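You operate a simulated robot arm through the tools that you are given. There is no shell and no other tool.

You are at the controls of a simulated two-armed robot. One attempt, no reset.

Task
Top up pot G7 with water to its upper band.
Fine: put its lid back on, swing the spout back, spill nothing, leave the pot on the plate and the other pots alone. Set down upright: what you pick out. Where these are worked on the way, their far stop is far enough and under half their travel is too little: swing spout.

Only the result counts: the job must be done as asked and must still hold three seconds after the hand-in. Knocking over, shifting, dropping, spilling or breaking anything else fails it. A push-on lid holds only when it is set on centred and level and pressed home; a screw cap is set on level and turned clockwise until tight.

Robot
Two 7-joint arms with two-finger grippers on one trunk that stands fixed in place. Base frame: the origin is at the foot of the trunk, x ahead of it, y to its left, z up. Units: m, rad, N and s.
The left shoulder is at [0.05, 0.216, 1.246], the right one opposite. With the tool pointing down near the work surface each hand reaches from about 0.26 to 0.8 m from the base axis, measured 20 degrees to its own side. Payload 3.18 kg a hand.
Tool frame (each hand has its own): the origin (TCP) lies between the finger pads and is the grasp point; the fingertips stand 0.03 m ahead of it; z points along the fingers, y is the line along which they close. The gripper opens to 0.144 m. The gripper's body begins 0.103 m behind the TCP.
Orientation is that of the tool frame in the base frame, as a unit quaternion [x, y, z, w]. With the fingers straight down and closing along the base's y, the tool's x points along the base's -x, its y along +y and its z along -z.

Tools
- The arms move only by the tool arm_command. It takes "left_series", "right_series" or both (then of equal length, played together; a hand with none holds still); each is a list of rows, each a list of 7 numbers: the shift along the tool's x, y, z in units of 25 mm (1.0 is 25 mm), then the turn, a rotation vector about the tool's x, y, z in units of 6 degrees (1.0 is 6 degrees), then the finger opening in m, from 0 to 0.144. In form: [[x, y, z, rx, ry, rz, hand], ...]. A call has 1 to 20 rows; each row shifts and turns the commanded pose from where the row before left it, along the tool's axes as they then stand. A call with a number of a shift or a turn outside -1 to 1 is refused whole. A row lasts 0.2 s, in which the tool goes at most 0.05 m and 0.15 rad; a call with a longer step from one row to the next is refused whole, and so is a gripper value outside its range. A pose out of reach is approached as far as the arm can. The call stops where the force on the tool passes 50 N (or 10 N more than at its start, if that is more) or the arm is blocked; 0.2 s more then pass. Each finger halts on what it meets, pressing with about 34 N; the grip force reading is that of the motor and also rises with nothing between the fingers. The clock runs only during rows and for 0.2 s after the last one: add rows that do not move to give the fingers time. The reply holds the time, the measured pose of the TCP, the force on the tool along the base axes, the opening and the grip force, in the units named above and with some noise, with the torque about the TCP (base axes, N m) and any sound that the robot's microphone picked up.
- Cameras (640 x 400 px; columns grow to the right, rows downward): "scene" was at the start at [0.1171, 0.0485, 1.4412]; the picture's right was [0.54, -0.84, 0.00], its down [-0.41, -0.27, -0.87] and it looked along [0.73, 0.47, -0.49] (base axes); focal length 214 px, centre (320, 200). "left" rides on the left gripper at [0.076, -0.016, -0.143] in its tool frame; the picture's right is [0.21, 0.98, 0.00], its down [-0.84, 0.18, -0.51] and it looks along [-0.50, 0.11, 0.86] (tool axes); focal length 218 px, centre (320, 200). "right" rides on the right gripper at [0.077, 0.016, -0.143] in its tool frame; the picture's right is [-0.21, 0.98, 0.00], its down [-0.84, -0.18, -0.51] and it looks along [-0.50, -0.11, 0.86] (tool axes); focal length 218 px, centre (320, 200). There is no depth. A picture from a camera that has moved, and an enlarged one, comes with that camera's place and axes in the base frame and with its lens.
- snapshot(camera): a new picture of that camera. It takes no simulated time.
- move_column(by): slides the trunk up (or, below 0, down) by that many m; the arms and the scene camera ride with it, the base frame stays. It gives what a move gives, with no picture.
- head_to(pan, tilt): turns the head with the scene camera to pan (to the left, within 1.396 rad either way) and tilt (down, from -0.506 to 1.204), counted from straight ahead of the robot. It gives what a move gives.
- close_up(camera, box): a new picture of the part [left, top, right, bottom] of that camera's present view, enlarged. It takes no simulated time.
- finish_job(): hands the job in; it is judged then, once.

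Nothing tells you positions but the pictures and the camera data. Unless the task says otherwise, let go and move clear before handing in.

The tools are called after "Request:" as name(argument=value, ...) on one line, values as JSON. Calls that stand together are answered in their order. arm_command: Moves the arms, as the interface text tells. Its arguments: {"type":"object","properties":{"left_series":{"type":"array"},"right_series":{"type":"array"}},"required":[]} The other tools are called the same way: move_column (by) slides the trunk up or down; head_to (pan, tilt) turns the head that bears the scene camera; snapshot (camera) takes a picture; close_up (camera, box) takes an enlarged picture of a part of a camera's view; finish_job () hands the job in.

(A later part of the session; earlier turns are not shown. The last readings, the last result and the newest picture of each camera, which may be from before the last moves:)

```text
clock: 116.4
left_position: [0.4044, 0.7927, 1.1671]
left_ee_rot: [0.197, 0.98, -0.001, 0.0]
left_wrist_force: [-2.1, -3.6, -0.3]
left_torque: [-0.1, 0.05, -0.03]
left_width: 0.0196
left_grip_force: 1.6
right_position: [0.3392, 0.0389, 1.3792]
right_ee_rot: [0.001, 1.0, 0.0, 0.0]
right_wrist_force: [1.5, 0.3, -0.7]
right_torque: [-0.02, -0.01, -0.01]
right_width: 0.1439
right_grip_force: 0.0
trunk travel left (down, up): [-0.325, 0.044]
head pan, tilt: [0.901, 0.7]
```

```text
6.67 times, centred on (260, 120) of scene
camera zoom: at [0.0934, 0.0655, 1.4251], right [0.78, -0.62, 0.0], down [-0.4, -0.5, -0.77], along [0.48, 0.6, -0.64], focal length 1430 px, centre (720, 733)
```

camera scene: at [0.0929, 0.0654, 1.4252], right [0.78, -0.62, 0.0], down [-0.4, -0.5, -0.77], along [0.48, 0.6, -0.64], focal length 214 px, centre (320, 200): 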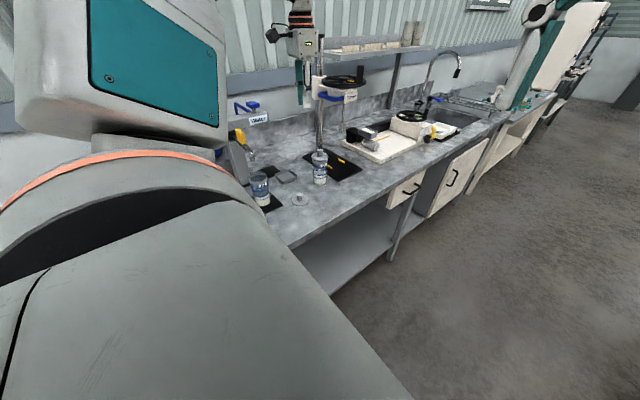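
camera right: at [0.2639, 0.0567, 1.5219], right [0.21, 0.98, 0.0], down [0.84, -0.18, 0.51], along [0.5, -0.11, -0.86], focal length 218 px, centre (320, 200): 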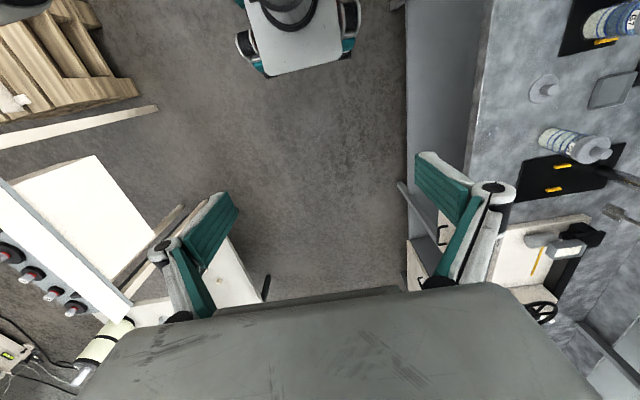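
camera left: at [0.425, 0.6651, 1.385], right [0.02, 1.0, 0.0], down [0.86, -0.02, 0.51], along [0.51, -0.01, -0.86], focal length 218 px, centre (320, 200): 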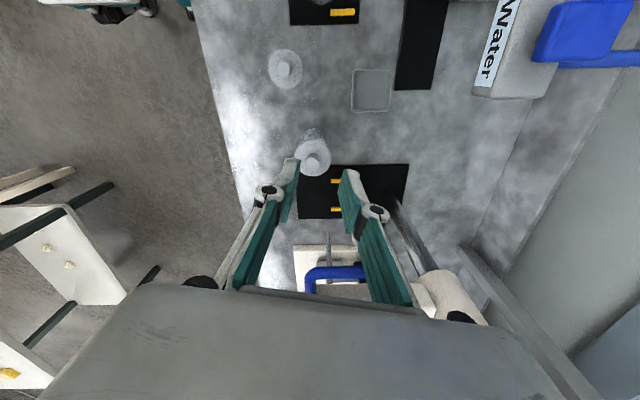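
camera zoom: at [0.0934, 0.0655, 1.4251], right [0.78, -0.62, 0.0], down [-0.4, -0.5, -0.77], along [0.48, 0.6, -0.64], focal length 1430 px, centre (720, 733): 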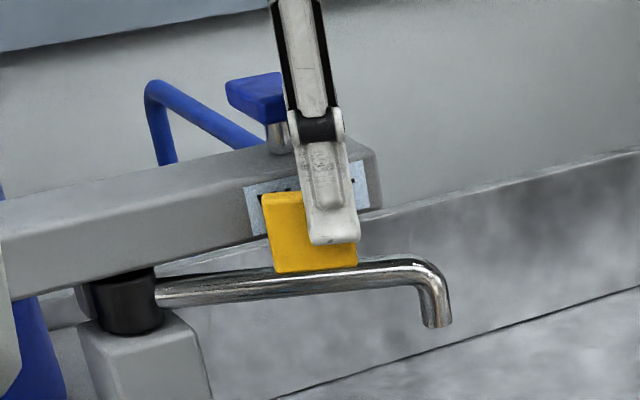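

The rest stop is reached and the spout is back in its original place. Releasing and rising, then moving inward.

Request:
arm_command(left_series=[[0, -0.12, 0, 0, 0, 0, 0.024], [0, 0, 0, 0, 0, 0, 0.024], [0, 0, -0.5, 0, 0, 0, 0.024], [0, 0, -0.8, 0, 0, 0, 0.024], [0, 0, -0.8, 0, 0, 0, 0.03], [0, -0.9, 0, 0, 0, 0, 0.04], [0, -0.9, 0, 0, 0, 0, 0.05], [0, -0.9, 0, 0, 0, 0, 0.05], [0, -0.9, 0, 0, 0, 0, 0.05], [0, -0.9, 0, 0, 0, 0, 0.05]])

Request:
snapshot(camera="left")

Request:
close_up(camera="scene", box=[200, 80, 320, 210])

```text
clock: 118.6
left_position: [0.3579, 0.6834, 1.222]
left_ee_rot: [0.196, 0.981, -0.002, 0.001]
left_wrist_force: [0.6, -0.3, 0.6]
left_torque: [0.02, -0.01, 0.03]
left_width: 0.0499
left_grip_force: 0.1
right_position: [0.34, 0.0379, 1.3778]
right_ee_rot: [0.001, 1.0, 0.0, 0.0]
right_wrist_force: [-0.4, -0.1, 0.1]
right_torque: [0.02, -0.03, 0.0]
right_width: 0.144
right_grip_force: 0.0
trunk travel left (down, up): [-0.325, 0.044]
head pan, tilt: [0.901, 0.7]
```

```text
taken
camera left: at [0.2832, 0.6973, 1.3647], right [0.18, 0.98, 0.0], down [0.85, -0.16, 0.51], along [0.5, -0.09, -0.86], focal length 218 px, centre (320, 200)
```

left: 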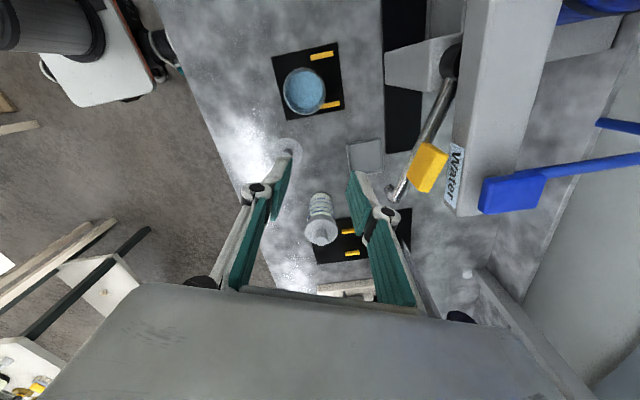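

```text
3.08 times, centred on (260, 145) of scene
camera zoom: at [0.093, 0.0655, 1.4251], right [0.78, -0.62, 0.0], down [-0.4, -0.5, -0.77], along [0.48, 0.6, -0.64], focal length 660 px, centre (505, 369)
```

zoom: 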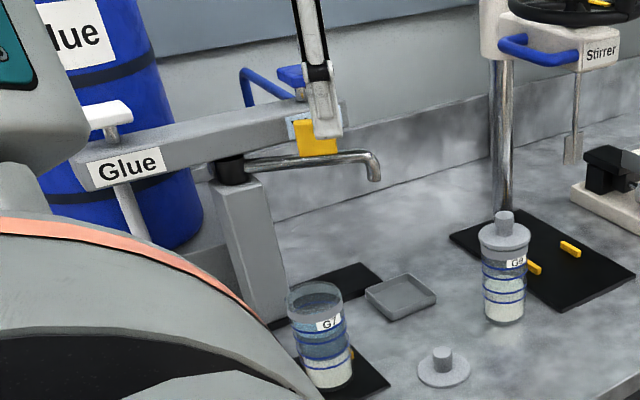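

Spout is back. Now to the lid: moving above (0.421, 0.599) and yawing.

Request:
arm_command(left_series=[[-0.905, -0.54, 0, 0, 0, 0, 0.05], [-0.905, -0.54, 0, 0, 0, 0, 0.05], [-0.905, -0.54, 0, 0, 0, 0, 0.05], [-0.905, -0.54, 0, 0, 0, 0, 0.05], [0, 0, 0.3, 0, 0, 1, 0.05], [0, 0, 0.3, 0, 0, 1, 0.05], [0, 0, 0.3, 0, 0, 1, 0.05], [0, 0, 0.3, 0, 0, 1, 0.05], [0, 0, 0.3, 0, 0, 1, 0.05], [0, 0, 0.3, 0, 0, 1, 0.05], [0, 0, 0.3, 0, 0, 1, 0.05], [0, 0, 0.3, 0, 0, 1, 0.05], [0, 0, 0.3, 0, 0, 1, 0.05], [0, 0, 0.3, 0, 0, 1, 0.05], [0, 0, 0, 0, 0, 0.4, 0.05]])

Request:
snapshot(camera="left")

Request:
close_up(camera="left", box=[200, 0, 400, 150])

```text
clock: 121.8
left_position: [0.4224, 0.6012, 1.1456]
left_ee_rot: [0.676, 0.737, -0.001, 0.001]
left_wrist_force: [-0.2, 0.2, -0.3]
left_torque: [0.01, 0.02, 0.0]
left_width: 0.05
left_grip_force: 0.1
right_position: [0.3402, 0.0398, 1.3795]
right_ee_rot: [0.001, 1.0, 0.001, 0.0]
right_wrist_force: [0.2, 0.9, 0.0]
right_torque: [0.01, 0.03, 0.0]
right_width: 0.1441
right_grip_force: 0.0
trunk travel left (down, up): [-0.325, 0.044]
head pan, tilt: [0.901, 0.7]
```

```text
taken
camera left: at [0.3998, 0.6752, 1.2888], right [0.96, 0.29, 0.0], down [0.25, -0.82, 0.51], along [0.15, -0.49, -0.86], focal length 218 px, centre (320, 200)
```

left: 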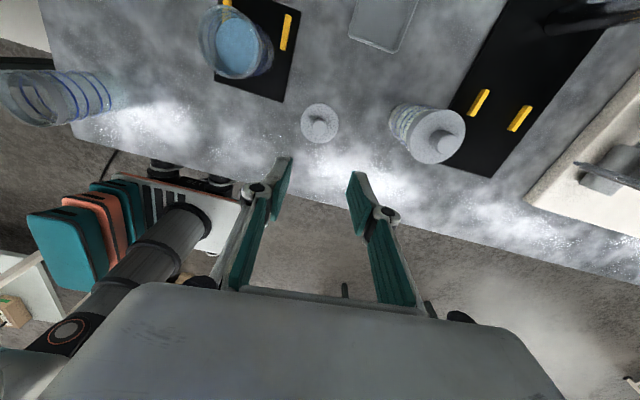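

```text
2.67 times, centred on (300, 75) of left
camera zoom: at [0.3998, 0.6752, 1.2888], right [0.96, 0.29, 0.0], down [0.25, -0.82, 0.51], along [0.15, -0.49, -0.86], focal length 582 px, centre (373, 533)
```

zoom: 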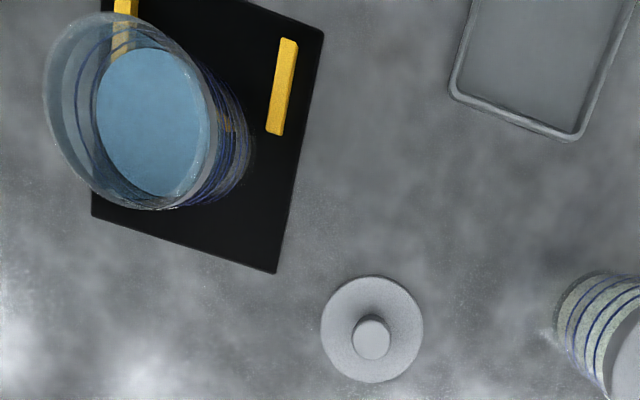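

Lid confirmed at (0.4215, 0.601), pot mouth at (0.306, 0.671). Descending to the knob.

Request:
arm_command(left_series=[[0, 0, 0.9, 0, 0, 0, 0.05], [0, 0, 0.9, 0, 0, 0, 0.05], [0, 0, 0.9, 0, 0, 0, 0.05], [0, 0, 0.9, 0, 0, 0, 0.05], [0, 0, 0.9, 0, 0, 0, 0.05], [0, 0, 0.9, 0, 0, 0, 0.05], [0, -0.03, 0.9, 0, 0, 0, 0.05], [0, 0, 0.8, 0, 0, 0, 0.05], [0, 0, 0.6, 0, 0, 0, 0.05], [0, 0, 0.4, 0, 0, 0, 0.05], [0, 0, 0, 0, 0, 0, 0.05]])

Request:
close_up(camera="left", box=[240, 100, 400, 240])

Request:
close_up(camera="scene", box=[280, 170, 320, 215])

```text
clock: 124.2
left_position: [0.4212, 0.6002, 0.9434]
left_ee_rot: [0.676, 0.737, 0.0, 0.001]
left_wrist_force: [-0.4, -0.2, 0.1]
left_torque: [-0.05, 0.0, 0.0]
left_width: 0.05
left_grip_force: 0.0
right_position: [0.3406, 0.0396, 1.3791]
right_ee_rot: [0.001, 1.0, 0.0, 0.001]
right_wrist_force: [0.2, -0.7, -0.4]
right_torque: [0.02, 0.0, -0.01]
right_width: 0.1441
right_grip_force: 0.0
trunk travel left (down, up): [-0.325, 0.044]
head pan, tilt: [0.901, 0.7]
```

```text
2.86 times, centred on (320, 170) of left
camera zoom: at [0.3988, 0.6747, 1.0851], right [0.96, 0.29, 0.0], down [0.25, -0.82, 0.51], along [0.15, -0.49, -0.86], focal length 624 px, centre (320, 286)
```

zoom: 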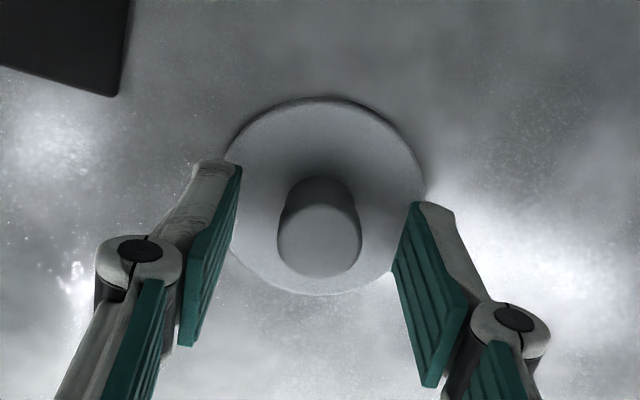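

```text
8.89 times, centred on (300, 192) of scene
camera zoom: at [0.0936, 0.0657, 1.4251], right [0.78, -0.62, 0.0], down [-0.4, -0.5, -0.77], along [0.48, 0.6, -0.64], focal length 1906 px, centre (498, 267)
```

zoom: 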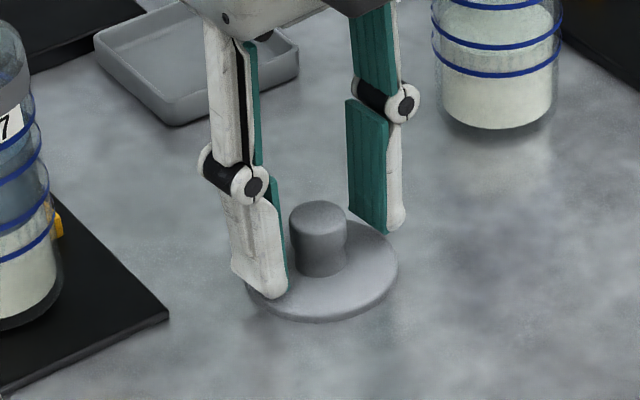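

Request:
arm_command(left_series=[[0, 0, 0.18, 0, 0, 0, 0.05], [0, 0, 0, 0, 0, 0, 0.035], [0, 0, 0, 0, 0, 0, 0.025], [0, 0, 0, 0, 0, 0, 0.012], [0, 0, 0, 0, 0, 0, 0.012]])

Request:
close_up(camera="left", box=[240, 100, 400, 240])

Request:
close_up(camera="scene", box=[280, 170, 320, 215])

```text
clock: 125.4
left_position: [0.4217, 0.599, 0.9382]
left_ee_rot: [0.676, 0.737, -0.001, 0.0]
left_wrist_force: [-0.1, -0.9, 0.3]
left_torque: [-0.01, -0.01, 0.01]
left_width: 0.0218
left_grip_force: 34.0
right_position: [0.3402, 0.0402, 1.3794]
right_ee_rot: [0.002, 1.0, -0.001, -0.001]
right_wrist_force: [1.2, 0.7, -0.3]
right_torque: [0.02, 0.01, -0.03]
right_width: 0.144
right_grip_force: 0.0
trunk travel left (down, up): [-0.325, 0.044]
head pan, tilt: [0.901, 0.7]
```

```text
2.86 times, centred on (320, 170) of left
camera zoom: at [0.3993, 0.6742, 1.0806], right [0.96, 0.29, 0.0], down [0.25, -0.82, 0.51], along [0.15, -0.49, -0.86], focal length 624 px, centre (320, 286)
```

zoom: 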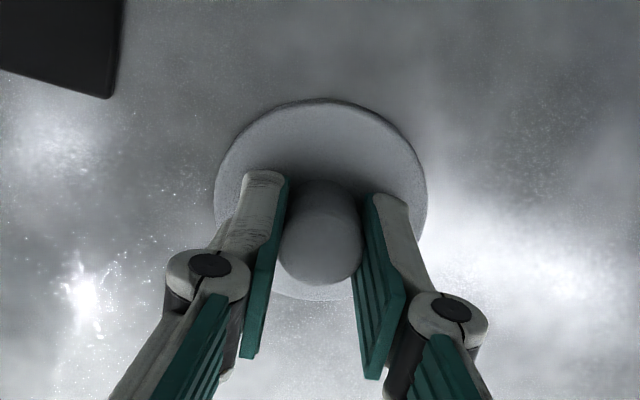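

```text
8.89 times, centred on (300, 192) of scene
camera zoom: at [0.0938, 0.0658, 1.425], right [0.78, -0.62, 0.0], down [-0.4, -0.5, -0.76], along [0.48, 0.6, -0.64], focal length 1906 px, centre (498, 267)
```

zoom: 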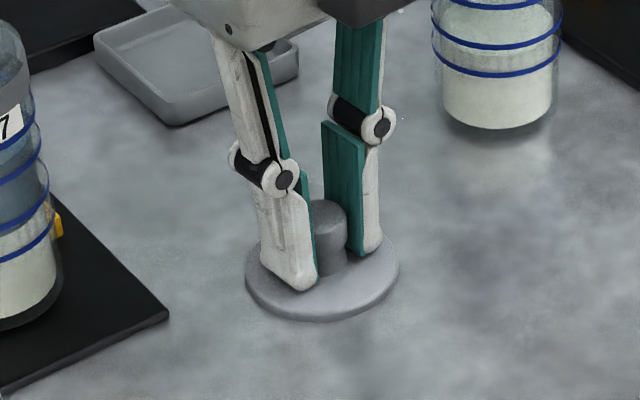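

Gripped. Lifting straight up, then carrying over the pot.

Request:
arm_command(left_series=[[0, 0, -0.4, 0, 0, 0, 0.012], [0, 0, -0.9, 0, 0, 0, 0.012], [0, 0, -0.9, 0, 0, 0, 0.012], [0, 0, -0.9, 0, 0, 0, 0.012], [0, 0, -0.9, 0, 0, 0, 0.012], [0, 0, -0.9, 0, 0, 0, 0.012], [0, 0, -0.9, 0, 0, 0, 0.012], [0, 0, -0.9, 0, 0, 0, 0.012], [0, 0, -0.9, 0, 0, 0, 0.012], [0.652, -0.884, 0, 0, 0, 0, 0.012], [0.652, -0.884, 0, 0, 0, 0, 0.012], [0.652, -0.884, 0, 0, 0, 0, 0.012], [0.652, -0.884, 0, 0, 0, 0, 0.012], [0.652, -0.884, 0, 0, 0, 0, 0.012], [0, 0, 0, 0, 0, 0, 0.012]])

Request:
snapshot(camera="left")

Request:
close_up(camera="scene", box=[230, 110, 300, 210])

```text
clock: 128.6
left_position: [0.3021, 0.6731, 1.1279]
left_ee_rot: [0.676, 0.737, 0.0, 0.0]
left_wrist_force: [0.8, -0.4, -0.1]
left_torque: [-0.02, 0.01, -0.04]
left_width: 0.022
left_grip_force: 33.6
right_position: [0.3402, 0.0396, 1.3793]
right_ee_rot: [0.001, 1.0, -0.001, 0.0]
right_wrist_force: [0.0, 0.5, 0.0]
right_torque: [-0.01, 0.02, -0.01]
right_width: 0.1439
right_grip_force: 0.0
trunk travel left (down, up): [-0.325, 0.044]
head pan, tilt: [0.901, 0.7]
```

```text
taken
camera left: at [0.2806, 0.7468, 1.271], right [0.96, 0.29, 0.0], down [0.25, -0.82, 0.51], along [0.15, -0.49, -0.86], focal length 218 px, centre (320, 200)
```

left: 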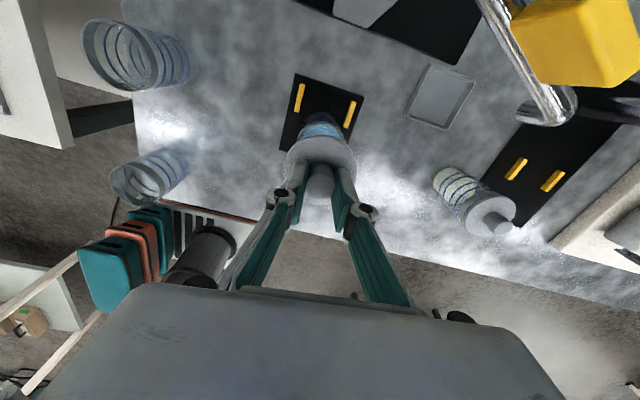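

```text
4.00 times, centred on (265, 160) of scene
camera zoom: at [0.0944, 0.0658, 1.425], right [0.78, -0.62, 0.0], down [-0.4, -0.5, -0.76], along [0.47, 0.6, -0.64], focal length 858 px, centre (540, 360)
```

zoom: 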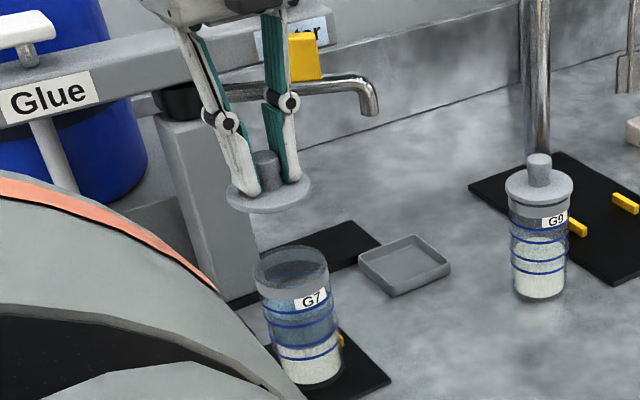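

Request:
arm_command(left_series=[[0, 0, 0.5, 0, 0, 0, 0.012], [0, 0, 0.5, 0, 0, 0, 0.012], [0, 0, 0, 0, 0, 0, 0.012]])

Request:
arm_command(left_series=[[0, 0, 0, 0, 0, 0, 0.012]])

Request:
arm_command(left_series=[[0, 0, 0, 0, 0, 0, 0.012]])

Request:
close_up(camera="scene", box=[245, 140, 285, 190])

Request:
close_up(camera="left", box=[260, 80, 380, 220])

```text
clock: 129.4
left_position: [0.3023, 0.6727, 1.1023]
left_ee_rot: [0.676, 0.737, 0.0, 0.002]
left_wrist_force: [0.0, -0.2, -0.9]
left_torque: [0.01, -0.02, 0.01]
left_width: 0.022
left_grip_force: 34.0
right_position: [0.3416, 0.0392, 1.3793]
right_ee_rot: [0.001, 1.0, 0.0, 0.0]
right_wrist_force: [0.2, 0.0, 0.7]
right_torque: [0.04, -0.01, 0.03]
right_width: 0.1441
right_grip_force: 0.1
trunk travel left (down, up): [-0.325, 0.044]
head pan, tilt: [0.901, 0.7]
```

```text
clock: 129.8
left_position: [0.3024, 0.6725, 1.1031]
left_ee_rot: [0.675, 0.737, 0.0, 0.001]
left_wrist_force: [-0.4, 0.9, -0.8]
left_torque: [0.0, -0.02, -0.03]
left_width: 0.0216
left_grip_force: 34.4
right_position: [0.3425, 0.0392, 1.3794]
right_ee_rot: [0.0, 1.0, 0.0, 0.0]
right_wrist_force: [-0.2, -0.2, 0.2]
right_torque: [0.0, -0.01, 0.02]
right_width: 0.1438
right_grip_force: 0.0
trunk travel left (down, up): [-0.325, 0.044]
head pan, tilt: [0.901, 0.7]
```

```text
clock: 130.2
left_position: [0.3025, 0.6731, 1.1023]
left_ee_rot: [0.676, 0.737, -0.001, 0.001]
left_wrist_force: [-0.1, -0.6, -0.7]
left_torque: [-0.02, -0.01, 0.0]
left_width: 0.0218
left_grip_force: 33.8
right_position: [0.3397, 0.0391, 1.3789]
right_ee_rot: [0.001, 1.0, 0.0, 0.001]
right_wrist_force: [0.2, -0.2, -0.1]
right_torque: [0.01, 0.0, 0.01]
right_width: 0.144
right_grip_force: 0.0
trunk travel left (down, up): [-0.325, 0.044]
head pan, tilt: [0.901, 0.7]
```

```text
8.00 times, centred on (265, 165) of scene
camera zoom: at [0.0937, 0.0658, 1.425], right [0.78, -0.62, 0.0], down [-0.4, -0.5, -0.76], along [0.48, 0.6, -0.64], focal length 1716 px, centre (760, 480)
```

zoom: 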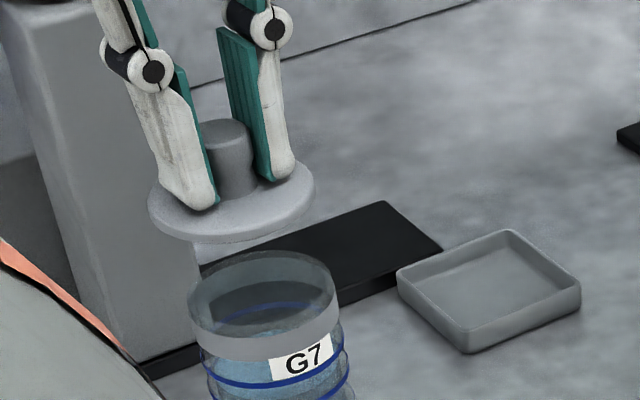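

```text
2.86 times, centred on (320, 150) of left
camera zoom: at [0.2801, 0.7468, 1.2461], right [0.96, 0.29, 0.0], down [0.25, -0.82, 0.51], along [0.15, -0.49, -0.86], focal length 624 px, centre (320, 343)
```

zoom: 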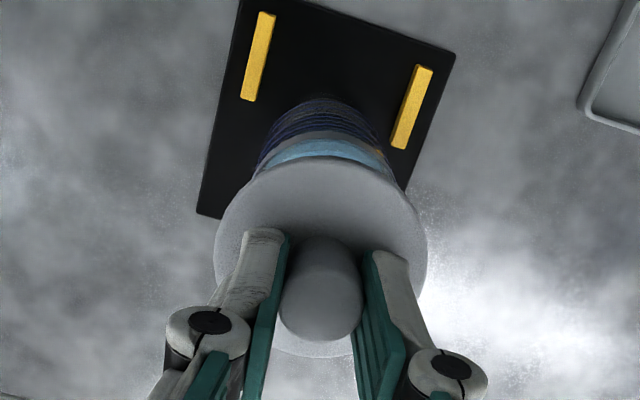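

I'll correct the offset (about +2.7 mm x, −3 mm y) to match the pose from when the lid was lifted, and lower to just above the rim.

Request:
arm_command(left_series=[[-0.129, 0.097, 0, 0, 0, 0, 0.012], [0, 0, 0.5, 0, 0, 0, 0.012], [0, 0, 0.5, 0, 0, 0, 0.012], [0, 0, 0.2, 0, 0, 0, 0.012], [0, 0, 0, 0, 0, 0, 0.012]])

Request:
arm_command(left_series=[[0, 0, 0, 0, 0, 0, 0.012]])

Request:
close_up(camera="scene", box=[250, 150, 280, 190])

Request:
close_up(camera="left", box=[270, 90, 370, 220])

```text
clock: 131.4
left_position: [0.3074, 0.6678, 1.0747]
left_ee_rot: [0.675, 0.738, -0.001, 0.002]
left_wrist_force: [0.1, 0.6, -0.3]
left_torque: [0.03, 0.0, 0.0]
left_width: 0.0217
left_grip_force: 34.1
right_position: [0.3407, 0.0403, 1.3788]
right_ee_rot: [0.001, 1.0, -0.001, 0.0]
right_wrist_force: [-0.3, -0.6, -0.2]
right_torque: [0.01, 0.0, -0.01]
right_width: 0.1443
right_grip_force: 0.0
trunk travel left (down, up): [-0.325, 0.044]
head pan, tilt: [0.901, 0.7]
```

```text
clock: 131.8
left_position: [0.3066, 0.6694, 1.0751]
left_ee_rot: [0.676, 0.737, -0.001, 0.001]
left_wrist_force: [-0.6, 0.2, 1.4]
left_torque: [-0.02, -0.02, -0.02]
left_width: 0.0219
left_grip_force: 33.9
right_position: [0.3406, 0.0395, 1.3781]
right_ee_rot: [0.001, 1.0, 0.0, 0.0]
right_wrist_force: [-0.2, -0.1, 0.5]
right_torque: [0.01, -0.01, 0.02]
right_width: 0.1441
right_grip_force: 0.1
trunk travel left (down, up): [-0.325, 0.044]
head pan, tilt: [0.901, 0.7]
```

```text
10.00 times, centred on (265, 170) of scene
camera zoom: at [0.0938, 0.0659, 1.425], right [0.78, -0.62, 0.0], down [-0.4, -0.5, -0.76], along [0.48, 0.6, -0.64], focal length 2145 px, centre (870, 500)
```

zoom: 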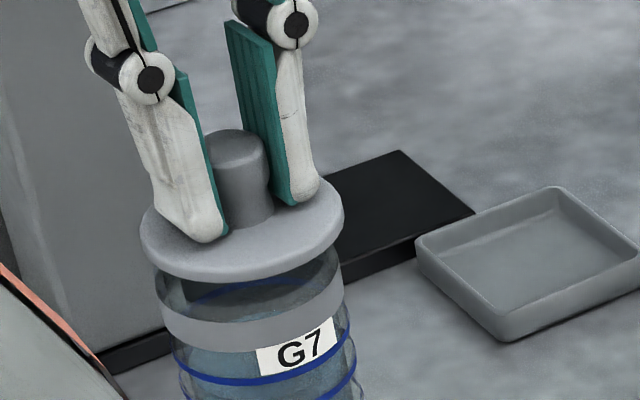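

```text
3.08 times, centred on (320, 155) of left
camera zoom: at [0.2838, 0.7429, 1.217], right [0.96, 0.29, 0.0], down [0.25, -0.82, 0.51], along [0.15, -0.49, -0.86], focal length 672 px, centre (320, 338)
```

zoom: 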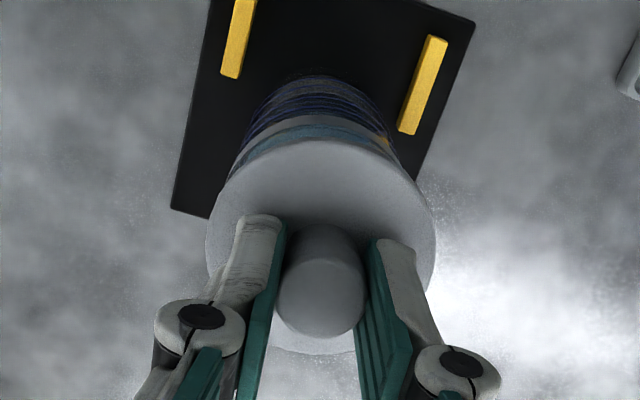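

The image and readings agree that the lid is ~3 mm too far right; correcting.

Request:
arm_command(left_series=[[0.079, -0.077, 0, 0, 0, 0, 0.012], [0, 0, 0, 0, 0, 0, 0.012]])

Request:
arm_command(left_series=[[0, 0, 0, 0, 0, 0, 0.012]])

Request:
arm_command(left_series=[[0, 0, 0, 0, 0, 0, 0.012]])

Request:
close_up(camera="scene", box=[250, 150, 280, 190])

```text
clock: 132.4
left_position: [0.3033, 0.6702, 1.0746]
left_ee_rot: [0.676, 0.737, -0.001, 0.001]
left_wrist_force: [0.2, 0.8, -0.7]
left_torque: [0.02, -0.01, 0.0]
left_width: 0.0219
left_grip_force: 34.2
right_position: [0.3411, 0.0401, 1.3798]
right_ee_rot: [0.001, 1.0, 0.0, 0.0]
right_wrist_force: [1.2, 0.4, 0.4]
right_torque: [0.03, 0.0, -0.02]
right_width: 0.144
right_grip_force: 0.0
trunk travel left (down, up): [-0.325, 0.044]
head pan, tilt: [0.901, 0.7]
```

```text
clock: 132.8
left_position: [0.3044, 0.6699, 1.0748]
left_ee_rot: [0.676, 0.737, -0.001, 0.0]
left_wrist_force: [-0.1, -0.3, -1.0]
left_torque: [-0.01, 0.03, 0.0]
left_width: 0.0221
left_grip_force: 33.5
right_position: [0.3402, 0.0395, 1.3808]
right_ee_rot: [0.001, 1.0, 0.0, 0.0]
right_wrist_force: [-0.1, -0.8, -0.1]
right_torque: [-0.03, 0.03, 0.0]
right_width: 0.1439
right_grip_force: 0.0
trunk travel left (down, up): [-0.325, 0.044]
head pan, tilt: [0.901, 0.7]
```

```text
clock: 133.2
left_position: [0.3051, 0.6698, 1.0741]
left_ee_rot: [0.675, 0.738, -0.001, 0.0]
left_wrist_force: [0.4, 0.6, -0.2]
left_torque: [-0.02, 0.03, -0.02]
left_width: 0.0216
left_grip_force: 34.0
right_position: [0.3398, 0.0393, 1.3784]
right_ee_rot: [0.001, 1.0, 0.0, 0.0]
right_wrist_force: [-0.5, -0.1, -0.3]
right_torque: [0.03, 0.01, -0.01]
right_width: 0.1437
right_grip_force: 0.1
trunk travel left (down, up): [-0.325, 0.044]
head pan, tilt: [0.901, 0.7]
```

```text
10.00 times, centred on (265, 170) of scene
camera zoom: at [0.0938, 0.0658, 1.425], right [0.78, -0.62, 0.0], down [-0.4, -0.5, -0.76], along [0.48, 0.6, -0.64], focal length 2145 px, centre (870, 500)
```

zoom: 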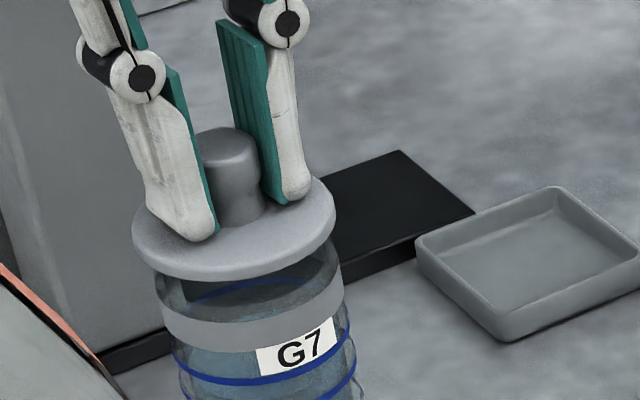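

Lid is centred over the pot. Lowering in small steps until contact.

Request:
arm_command(left_series=[[0, 0, 0.1, 0, 0, 0, 0.012], [0, 0, 0.1, 0, 0, 0, 0.012], [0, 0, 0.1, 0, 0, 0, 0.012], [0, 0, 0, 0, 0, 0, 0.012]])

Request:
arm_command(left_series=[[0, 0, 0.08, 0, 0, 0, 0.012], [0, 0, 0, 0, 0, 0, 0.012]])

Request:
close_up(camera="scene", box=[250, 150, 280, 190])

```text
clock: 134.2
left_position: [0.3033, 0.6702, 1.0663]
left_ee_rot: [0.675, 0.738, 0.0, 0.0]
left_wrist_force: [-0.1, 0.4, 0.1]
left_torque: [0.01, 0.02, -0.02]
left_width: 0.0218
left_grip_force: 33.4
right_position: [0.3393, 0.0402, 1.3791]
right_ee_rot: [0.001, 1.0, 0.0, 0.0]
right_wrist_force: [-1.0, 0.0, 0.3]
right_torque: [-0.02, 0.0, -0.01]
right_width: 0.1441
right_grip_force: 0.0
trunk travel left (down, up): [-0.325, 0.044]
head pan, tilt: [0.901, 0.7]
```

```text
clock: 134.8
left_position: [0.3043, 0.6703, 1.0631]
left_ee_rot: [0.676, 0.737, -0.001, 0.001]
left_wrist_force: [-0.2, -0.3, 0.1]
left_torque: [-0.02, -0.02, 0.0]
left_width: 0.0221
left_grip_force: 33.8
right_position: [0.3399, 0.039, 1.3795]
right_ee_rot: [0.001, 1.0, 0.0, -0.001]
right_wrist_force: [0.9, -0.8, -0.7]
right_torque: [-0.01, -0.03, 0.03]
right_width: 0.1437
right_grip_force: 0.1
trunk travel left (down, up): [-0.325, 0.044]
head pan, tilt: [0.901, 0.7]
```

```text
10.00 times, centred on (265, 170) of scene
camera zoom: at [0.0937, 0.0658, 1.425], right [0.78, -0.62, 0.0], down [-0.4, -0.5, -0.77], along [0.48, 0.6, -0.64], focal length 2145 px, centre (870, 500)
```

zoom: 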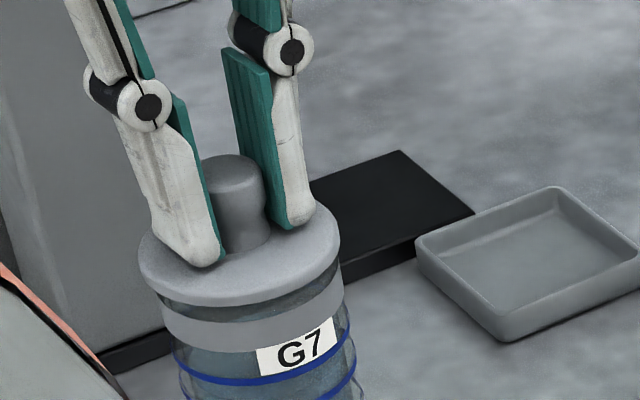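

Request:
arm_command(left_series=[[0, 0, 0.08, 0, 0, 0, 0.012], [0, 0, 0, 0, 0, 0, 0.012]])

Request:
arm_command(left_series=[[0, 0, 0.08, 0, 0, 0, 0.012], [0, 0, 0, 0, 0, 0, 0.012]])

Request:
close_up(camera="scene", box=[250, 150, 280, 190])

```text
clock: 135.4
left_position: [0.3046, 0.6725, 1.0616]
left_ee_rot: [0.675, 0.738, -0.001, 0.0]
left_wrist_force: [0.0, -0.2, -0.2]
left_torque: [0.02, 0.01, 0.0]
left_width: 0.0215
left_grip_force: 34.1
right_position: [0.3407, 0.0407, 1.3791]
right_ee_rot: [0.001, 1.0, 0.0, 0.0]
right_wrist_force: [0.1, -0.4, -0.7]
right_torque: [-0.02, 0.01, 0.02]
right_width: 0.144
right_grip_force: 0.0
trunk travel left (down, up): [-0.325, 0.044]
head pan, tilt: [0.901, 0.7]
```

```text
clock: 136.0
left_position: [0.3051, 0.6703, 1.0612]
left_ee_rot: [0.675, 0.738, -0.001, 0.0]
left_wrist_force: [-0.5, 0.3, 1.2]
left_torque: [0.02, 0.0, -0.01]
left_width: 0.0218
left_grip_force: 34.3
right_position: [0.3414, 0.0397, 1.3782]
right_ee_rot: [0.002, 1.0, 0.0, 0.0]
right_wrist_force: [0.2, 1.2, 0.2]
right_torque: [0.0, -0.02, 0.02]
right_width: 0.1436
right_grip_force: 0.0
trunk travel left (down, up): [-0.325, 0.044]
head pan, tilt: [0.901, 0.7]
```

```text
10.00 times, centred on (265, 170) of scene
camera zoom: at [0.0936, 0.0657, 1.4251], right [0.78, -0.62, 0.0], down [-0.4, -0.5, -0.77], along [0.48, 0.6, -0.64], focal length 2145 px, centre (870, 500)
```

zoom: 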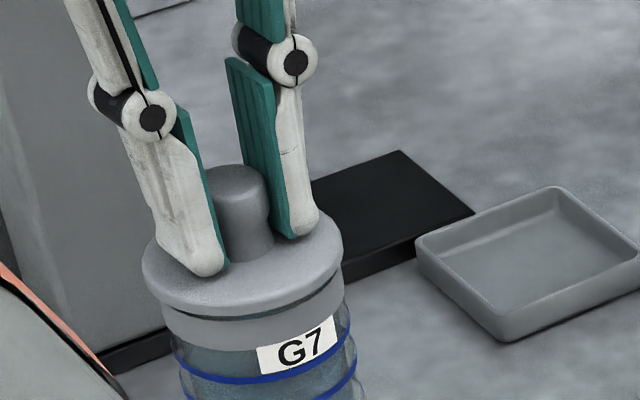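

At the rim. Now pressing home gradually.

Request:
arm_command(left_series=[[0, 0, 0.06, 0, 0, 0, 0.012], [0, 0, 0, 0, 0, 0, 0.012]])

Request:
arm_command(left_series=[[0, 0, 0.06, 0, 0, 0, 0.012], [0, 0, 0, 0, 0, 0, 0.012]])

Request:
arm_command(left_series=[[0, 0, 0.06, 0, 0, 0, 0.012], [0, 0, 0, 0, 0, 0, 0.012]])

Request:
close_up(camera="scene", box=[250, 150, 280, 190])

```text
clock: 136.6
left_position: [0.3034, 0.6713, 1.0618]
left_ee_rot: [0.675, 0.737, 0.001, 0.0]
left_wrist_force: [0.4, -0.5, 9.8]
left_torque: [-0.16, -0.02, 0.06]
left_width: 0.0216
left_grip_force: 34.1
right_position: [0.3395, 0.0378, 1.3791]
right_ee_rot: [0.001, 1.0, 0.0, 0.0]
right_wrist_force: [-0.5, 0.0, -0.1]
right_torque: [-0.01, 0.01, -0.01]
right_width: 0.144
right_grip_force: 0.1
trunk travel left (down, up): [-0.325, 0.044]
head pan, tilt: [0.901, 0.7]
```

```text
clock: 137.2
left_position: [0.3033, 0.6695, 1.0598]
left_ee_rot: [0.676, 0.737, 0.003, 0.0]
left_wrist_force: [0.8, 0.6, 23.1]
left_torque: [0.06, -0.02, 0.07]
left_width: 0.0218
left_grip_force: 33.8
right_position: [0.3407, 0.0378, 1.3781]
right_ee_rot: [0.001, 1.0, 0.001, 0.0]
right_wrist_force: [0.8, -0.5, -0.7]
right_torque: [-0.01, -0.03, 0.01]
right_width: 0.144
right_grip_force: 0.2
trunk travel left (down, up): [-0.325, 0.044]
head pan, tilt: [0.901, 0.7]
```

```text
clock: 137.8
left_position: [0.3034, 0.6706, 1.0591]
left_ee_rot: [0.675, 0.738, 0.004, 0.001]
left_wrist_force: [0.4, 4.2, 41.6]
left_torque: [0.28, -0.04, 0.07]
left_width: 0.0217
left_grip_force: 33.8
right_position: [0.3396, 0.036, 1.3816]
right_ee_rot: [0.001, 1.0, 0.002, 0.001]
right_wrist_force: [0.3, 0.2, 0.0]
right_torque: [-0.01, 0.02, 0.02]
right_width: 0.1439
right_grip_force: 0.0
trunk travel left (down, up): [-0.325, 0.044]
head pan, tilt: [0.901, 0.7]
```

```text
10.00 times, centred on (265, 170) of scene
camera zoom: at [0.0921, 0.0626, 1.4255], right [0.78, -0.62, 0.0], down [-0.4, -0.5, -0.77], along [0.48, 0.6, -0.64], focal length 2145 px, centre (870, 500)
```

zoom: 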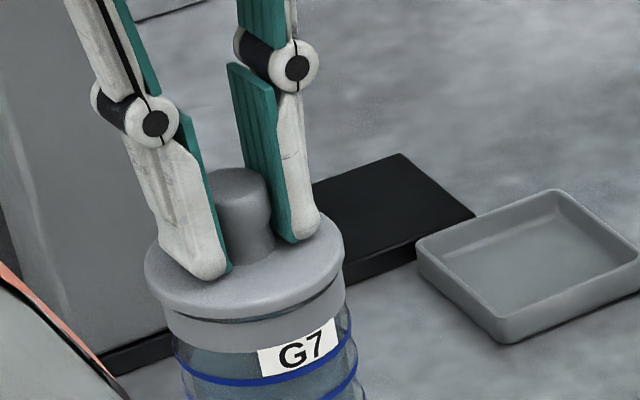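

Pressed with ~41 N without a sound. I'll relax the force and then test with a tiny lift whether the lid is latched.

Request:
arm_command(left_series=[[0, 0, -0.1, 0, 0, 0, 0.012], [0, 0, 0, 0, 0, 0, 0.012]])

Request:
arm_command(left_series=[[0, 0, -0.08, 0, 0, 0, 0.012], [0, 0, 0, 0, 0, 0, 0.012]])

Request:
arm_command(left_series=[[0, 0, -0.05, 0, 0, 0, 0.012], [0, 0, 0, 0, 0, 0, 0.012]])

Request:
arm_command(left_series=[[0, 0, -0.05, 0, 0, 0, 0.012], [0, 0, 0, 0, 0, 0, 0.012]])

Request:
close_up(camera="scene", box=[250, 150, 280, 190])

```text
clock: 138.4
left_position: [0.3033, 0.6705, 1.0595]
left_ee_rot: [0.676, 0.737, 0.0, 0.0]
left_wrist_force: [1.4, 4.7, 30.5]
left_torque: [0.43, -0.06, 0.05]
left_width: 0.0217
left_grip_force: 33.4
right_position: [0.3401, 0.0371, 1.3802]
right_ee_rot: [0.001, 1.0, 0.001, 0.0]
right_wrist_force: [-0.4, -0.4, -0.1]
right_torque: [-0.01, -0.02, -0.01]
right_width: 0.1439
right_grip_force: 0.1
trunk travel left (down, up): [-0.325, 0.044]
head pan, tilt: [0.901, 0.7]
```

```text
clock: 139.0
left_position: [0.3032, 0.6707, 1.0603]
left_ee_rot: [0.676, 0.737, -0.003, 0.0]
left_wrist_force: [1.9, 1.5, 13.5]
left_torque: [0.2, -0.05, 0.05]
left_width: 0.0218
left_grip_force: 34.4
right_position: [0.3394, 0.0377, 1.3797]
right_ee_rot: [0.001, 1.0, 0.001, 0.0]
right_wrist_force: [0.3, 0.5, -0.6]
right_torque: [0.01, 0.0, 0.01]
right_width: 0.1441
right_grip_force: 0.0
trunk travel left (down, up): [-0.325, 0.044]
head pan, tilt: [0.901, 0.7]
```

```text
clock: 139.6
left_position: [0.3043, 0.6714, 1.0596]
left_ee_rot: [0.675, 0.738, -0.003, 0.0]
left_wrist_force: [-1.5, 0.2, -0.4]
left_torque: [-0.02, 0.0, 0.0]
left_width: 0.0217
left_grip_force: 34.0
right_position: [0.3404, 0.0404, 1.3783]
right_ee_rot: [0.001, 1.0, 0.0, 0.0]
right_wrist_force: [-0.8, 0.1, 0.2]
right_torque: [0.0, -0.01, 0.0]
right_width: 0.144
right_grip_force: 0.0
trunk travel left (down, up): [-0.325, 0.044]
head pan, tilt: [0.901, 0.7]
```

```text
clock: 140.2
left_position: [0.3043, 0.6712, 1.0625]
left_ee_rot: [0.676, 0.737, -0.001, 0.0]
left_wrist_force: [0.3, 0.3, -0.6]
left_torque: [-0.02, -0.01, 0.0]
left_width: 0.0215
left_grip_force: 34.3
right_position: [0.3403, 0.0387, 1.3799]
right_ee_rot: [0.002, 1.0, 0.0, 0.0]
right_wrist_force: [-0.8, 0.5, 0.6]
right_torque: [0.0, -0.02, 0.0]
right_width: 0.1438
right_grip_force: 0.0
trunk travel left (down, up): [-0.325, 0.044]
head pan, tilt: [0.901, 0.7]
```

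```text
10.00 times, centred on (265, 170) of scene
camera zoom: at [0.0938, 0.066, 1.425], right [0.78, -0.62, 0.0], down [-0.4, -0.5, -0.76], along [0.48, 0.6, -0.64], focal length 2145 px, centre (870, 500)
```

zoom: 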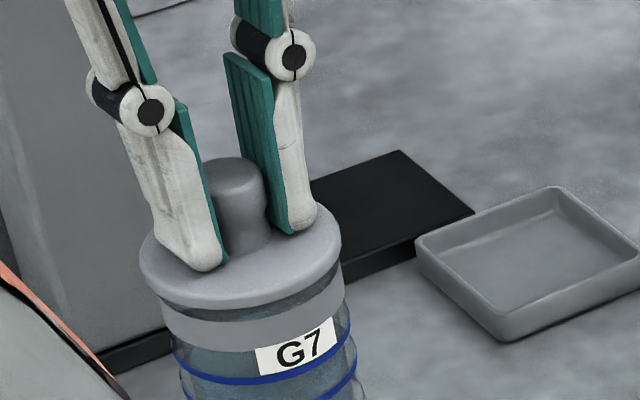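

The lid lifted freely, so it wasn't latched, probably slightly off-centre. I'll rest it on the rim, release, and measure its offset from above.

Request:
arm_command(left_series=[[0, 0, 0.05, 0, 0, 0, 0.012], [0, 0, 0.03, 0, 0, 0, 0.012], [0, 0, 0, 0, 0, 0, 0.012]])

Request:
arm_command(left_series=[[0, 0, 0, 0, 0, 0, 0.026], [0, 0, 0, 0, 0, 0, 0.034], [0, 0, 0, 0, 0, 0, 0.044], [0, 0, 0, 0, 0, 0, 0.05], [0, 0, -0.5, 0, 0, 0, 0.05], [0, 0, -0.8, 0, 0, 0, 0.05], [0, 0, -0.9, 0, 0, 0, 0.05], [-0.9, 0, -0.4, 0, 0, 0, 0.05], [-0.9, 0, 0, 0, 0, 0, 0.05], [-0.9, 0, 0, 0, 0, 0, 0.05], [-0.5, 0, 0, 0, 0, 0, 0.05]])

Request:
snapshot(camera="left")

Request:
close_up(camera="scene", box=[250, 150, 280, 190])

```text
clock: 141.0
left_position: [0.3042, 0.6714, 1.0607]
left_ee_rot: [0.676, 0.737, -0.001, 0.0]
left_wrist_force: [-0.5, -0.3, 0.5]
left_torque: [0.02, 0.02, -0.03]
left_width: 0.0214
left_grip_force: 34.1
right_position: [0.3406, 0.0392, 1.3795]
right_ee_rot: [0.001, 1.0, 0.0, 0.001]
right_wrist_force: [0.9, -0.1, -0.3]
right_torque: [0.0, -0.03, 0.01]
right_width: 0.144
right_grip_force: 0.0
trunk travel left (down, up): [-0.325, 0.044]
head pan, tilt: [0.901, 0.7]
```

```text
clock: 143.4
left_position: [0.3117, 0.5925, 1.1267]
left_ee_rot: [0.676, 0.737, 0.0, 0.0]
left_wrist_force: [-0.5, 0.0, 0.1]
left_torque: [0.01, 0.03, -0.04]
left_width: 0.0499
left_grip_force: 0.1
right_position: [0.3396, 0.0406, 1.3785]
right_ee_rot: [0.001, 1.0, 0.0, 0.0]
right_wrist_force: [0.5, 0.1, 0.1]
right_torque: [-0.06, 0.02, -0.03]
right_width: 0.1439
right_grip_force: 0.0
trunk travel left (down, up): [-0.325, 0.044]
head pan, tilt: [0.901, 0.7]
```

```text
taken
camera left: at [0.2901, 0.6667, 1.2684], right [0.96, 0.29, 0.0], down [0.25, -0.82, 0.51], along [0.15, -0.49, -0.86], focal length 218 px, centre (320, 200)
```

left: 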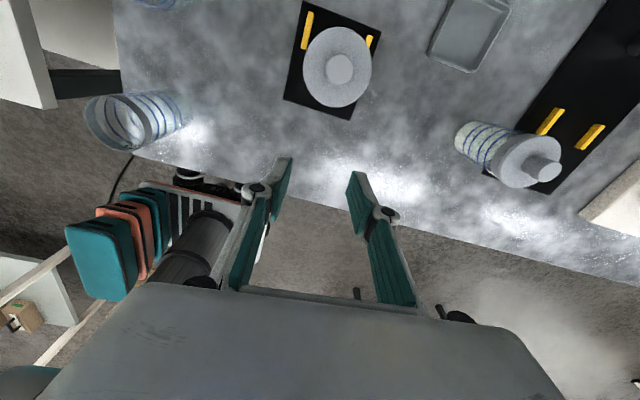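

```text
10.00 times, centred on (265, 170) of scene
camera zoom: at [0.0937, 0.0661, 1.425], right [0.78, -0.62, 0.0], down [-0.4, -0.5, -0.76], along [0.48, 0.6, -0.64], focal length 2145 px, centre (870, 500)
```

zoom: 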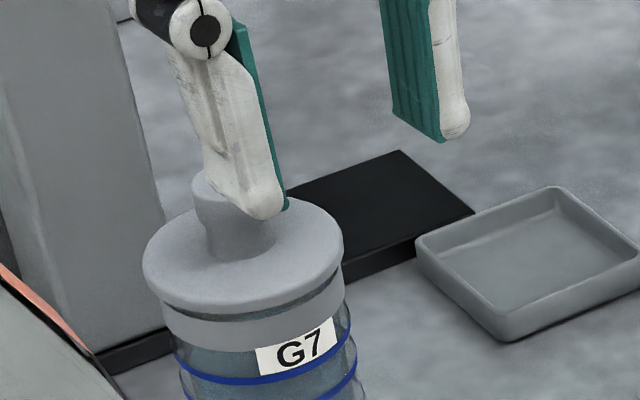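

Request:
close_up(camera="left", box=[280, 0, 400, 120])

Request:
close_up(camera="scene", box=[305, 140, 335, 190])

```text
3.33 times, centred on (340, 60) of left
camera zoom: at [0.2901, 0.6667, 1.2684], right [0.96, 0.29, 0.0], down [0.25, -0.82, 0.51], along [0.15, -0.49, -0.86], focal length 728 px, centre (253, 667)
```

zoom: 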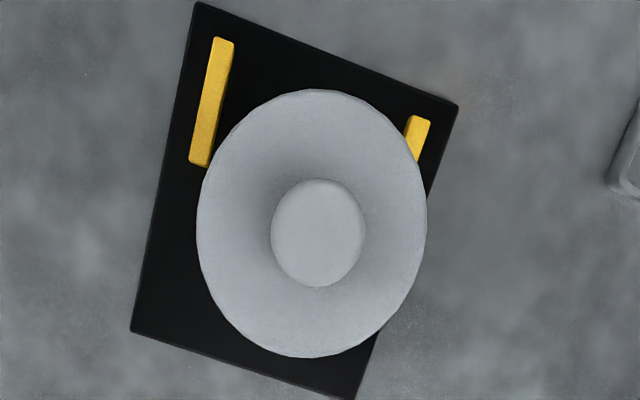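

```text
8.00 times, centred on (320, 165) of scene
camera zoom: at [0.0937, 0.0661, 1.425], right [0.78, -0.62, 0.0], down [-0.4, -0.5, -0.76], along [0.48, 0.6, -0.64], focal length 1716 px, centre (320, 480)
```

zoom: 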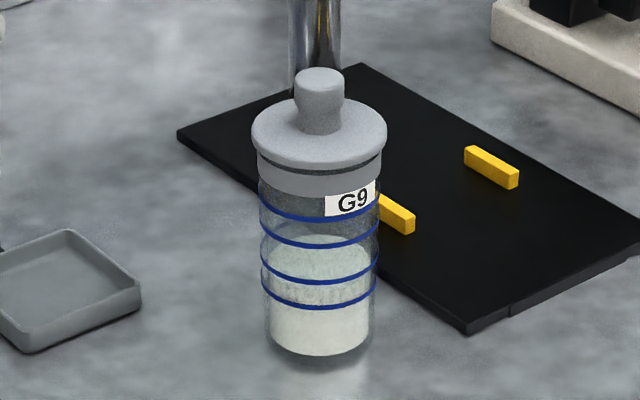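

The lid is within ~1.3 mm of its original seat, but needs pressing home. I'll press on the knob's top with closed fingertips so the lid can self-centre and stay level.

Request:
arm_command(left_series=[[0.808, 0, 0, 0, 0, 0, 0.03], [0.808, 0, 0, 0, 0, 0, 0.0], [0.808, 0, 0, 0, 0, 0, 0.0], [0.79, 0, 0, 0, 0, 0, 0.0], [0, 0, 0.6, 0, 0, 0, 0.0], [0, 0, 0.5, 0, 0, 0, 0.0], [0, 0, 0, 0, 0, 0, 0.0]])

Request:
close_up(camera="scene", box=[245, 140, 285, 190])

Request:
close_up(camera="left", box=[260, 90, 380, 220])

```text
clock: 145.0
left_position: [0.3022, 0.6711, 1.0971]
left_ee_rot: [0.676, 0.737, -0.001, 0.001]
left_wrist_force: [0.7, -0.3, 0.8]
left_torque: [0.02, 0.02, -0.01]
left_width: 0.0
left_grip_force: 30.7
right_position: [0.3389, 0.0398, 1.3793]
right_ee_rot: [0.0, 1.0, -0.001, 0.0]
right_wrist_force: [0.3, -0.2, -0.1]
right_torque: [0.0, 0.03, -0.01]
right_width: 0.144
right_grip_force: 0.1
trunk travel left (down, up): [-0.325, 0.044]
head pan, tilt: [0.901, 0.7]
```

```text
8.00 times, centred on (265, 165) of scene
camera zoom: at [0.0937, 0.0656, 1.4251], right [0.78, -0.62, 0.0], down [-0.4, -0.5, -0.77], along [0.48, 0.6, -0.64], focal length 1716 px, centre (760, 480)
```

zoom: 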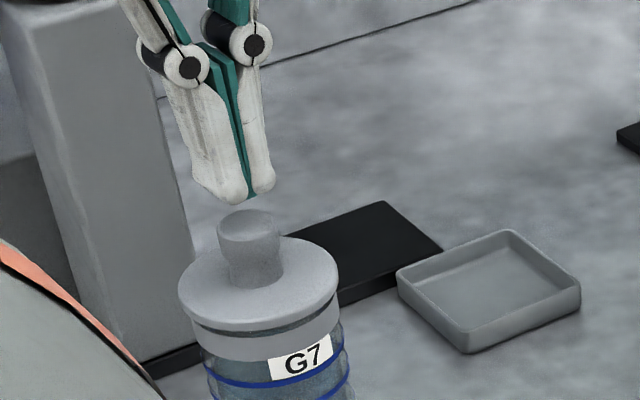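

```text
3.08 times, centred on (320, 155) of left
camera zoom: at [0.2819, 0.7456, 1.241], right [0.96, 0.29, 0.0], down [0.25, -0.82, 0.51], along [0.15, -0.49, -0.86], focal length 672 px, centre (320, 338)
```

zoom: 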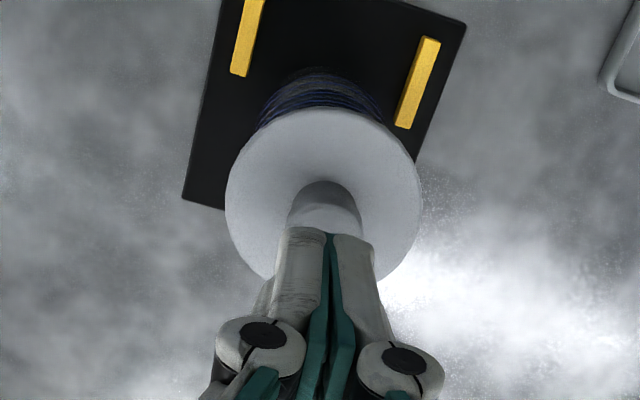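

Request:
arm_command(left_series=[[0.06, 0.1, 0, 0, 0, 0, 0.0], [0, 0, 0.3, 0, 0, 0, 0.0], [0, 0, 0.1, 0, 0, 0, 0.0], [0, 0, 0, 0, 0, 0, 0.0]])

Request:
arm_command(left_series=[[0, 0, 0.08, 0, 0, 0, 0.0], [0, 0, 0, 0, 0, 0, 0.0]])

Request:
close_up(camera="scene", box=[245, 140, 285, 190])

```text
clock: 146.0
left_position: [0.3068, 0.673, 1.0873]
left_ee_rot: [0.676, 0.737, 0.0, 0.0]
left_wrist_force: [-0.3, 0.0, 0.5]
left_torque: [-0.01, -0.02, 0.01]
left_width: 0.0001
left_grip_force: 30.0
right_position: [0.3409, 0.0388, 1.3791]
right_ee_rot: [0.001, 1.0, -0.001, 0.0]
right_wrist_force: [-0.1, 0.6, -0.2]
right_torque: [0.0, 0.01, -0.02]
right_width: 0.144
right_grip_force: 0.1
trunk travel left (down, up): [-0.325, 0.044]
head pan, tilt: [0.901, 0.7]
```

```text
clock: 146.6
left_position: [0.306, 0.6725, 1.0851]
left_ee_rot: [0.676, 0.737, -0.001, 0.0]
left_wrist_force: [-1.1, -0.8, -0.8]
left_torque: [-0.03, 0.02, -0.03]
left_width: 0.0005
left_grip_force: 30.5
right_position: [0.3399, 0.0394, 1.3786]
right_ee_rot: [0.0, 1.0, 0.0, 0.0]
right_wrist_force: [-0.7, -0.3, -0.3]
right_torque: [0.01, -0.02, -0.02]
right_width: 0.144
right_grip_force: 0.1
trunk travel left (down, up): [-0.325, 0.044]
head pan, tilt: [0.901, 0.7]
```

```text
8.00 times, centred on (265, 165) of scene
camera zoom: at [0.0937, 0.0658, 1.425], right [0.78, -0.62, 0.0], down [-0.4, -0.5, -0.77], along [0.48, 0.6, -0.64], focal length 1716 px, centre (760, 480)
```

zoom: 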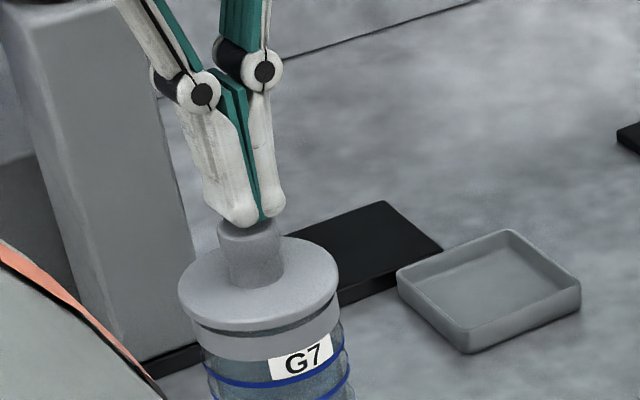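

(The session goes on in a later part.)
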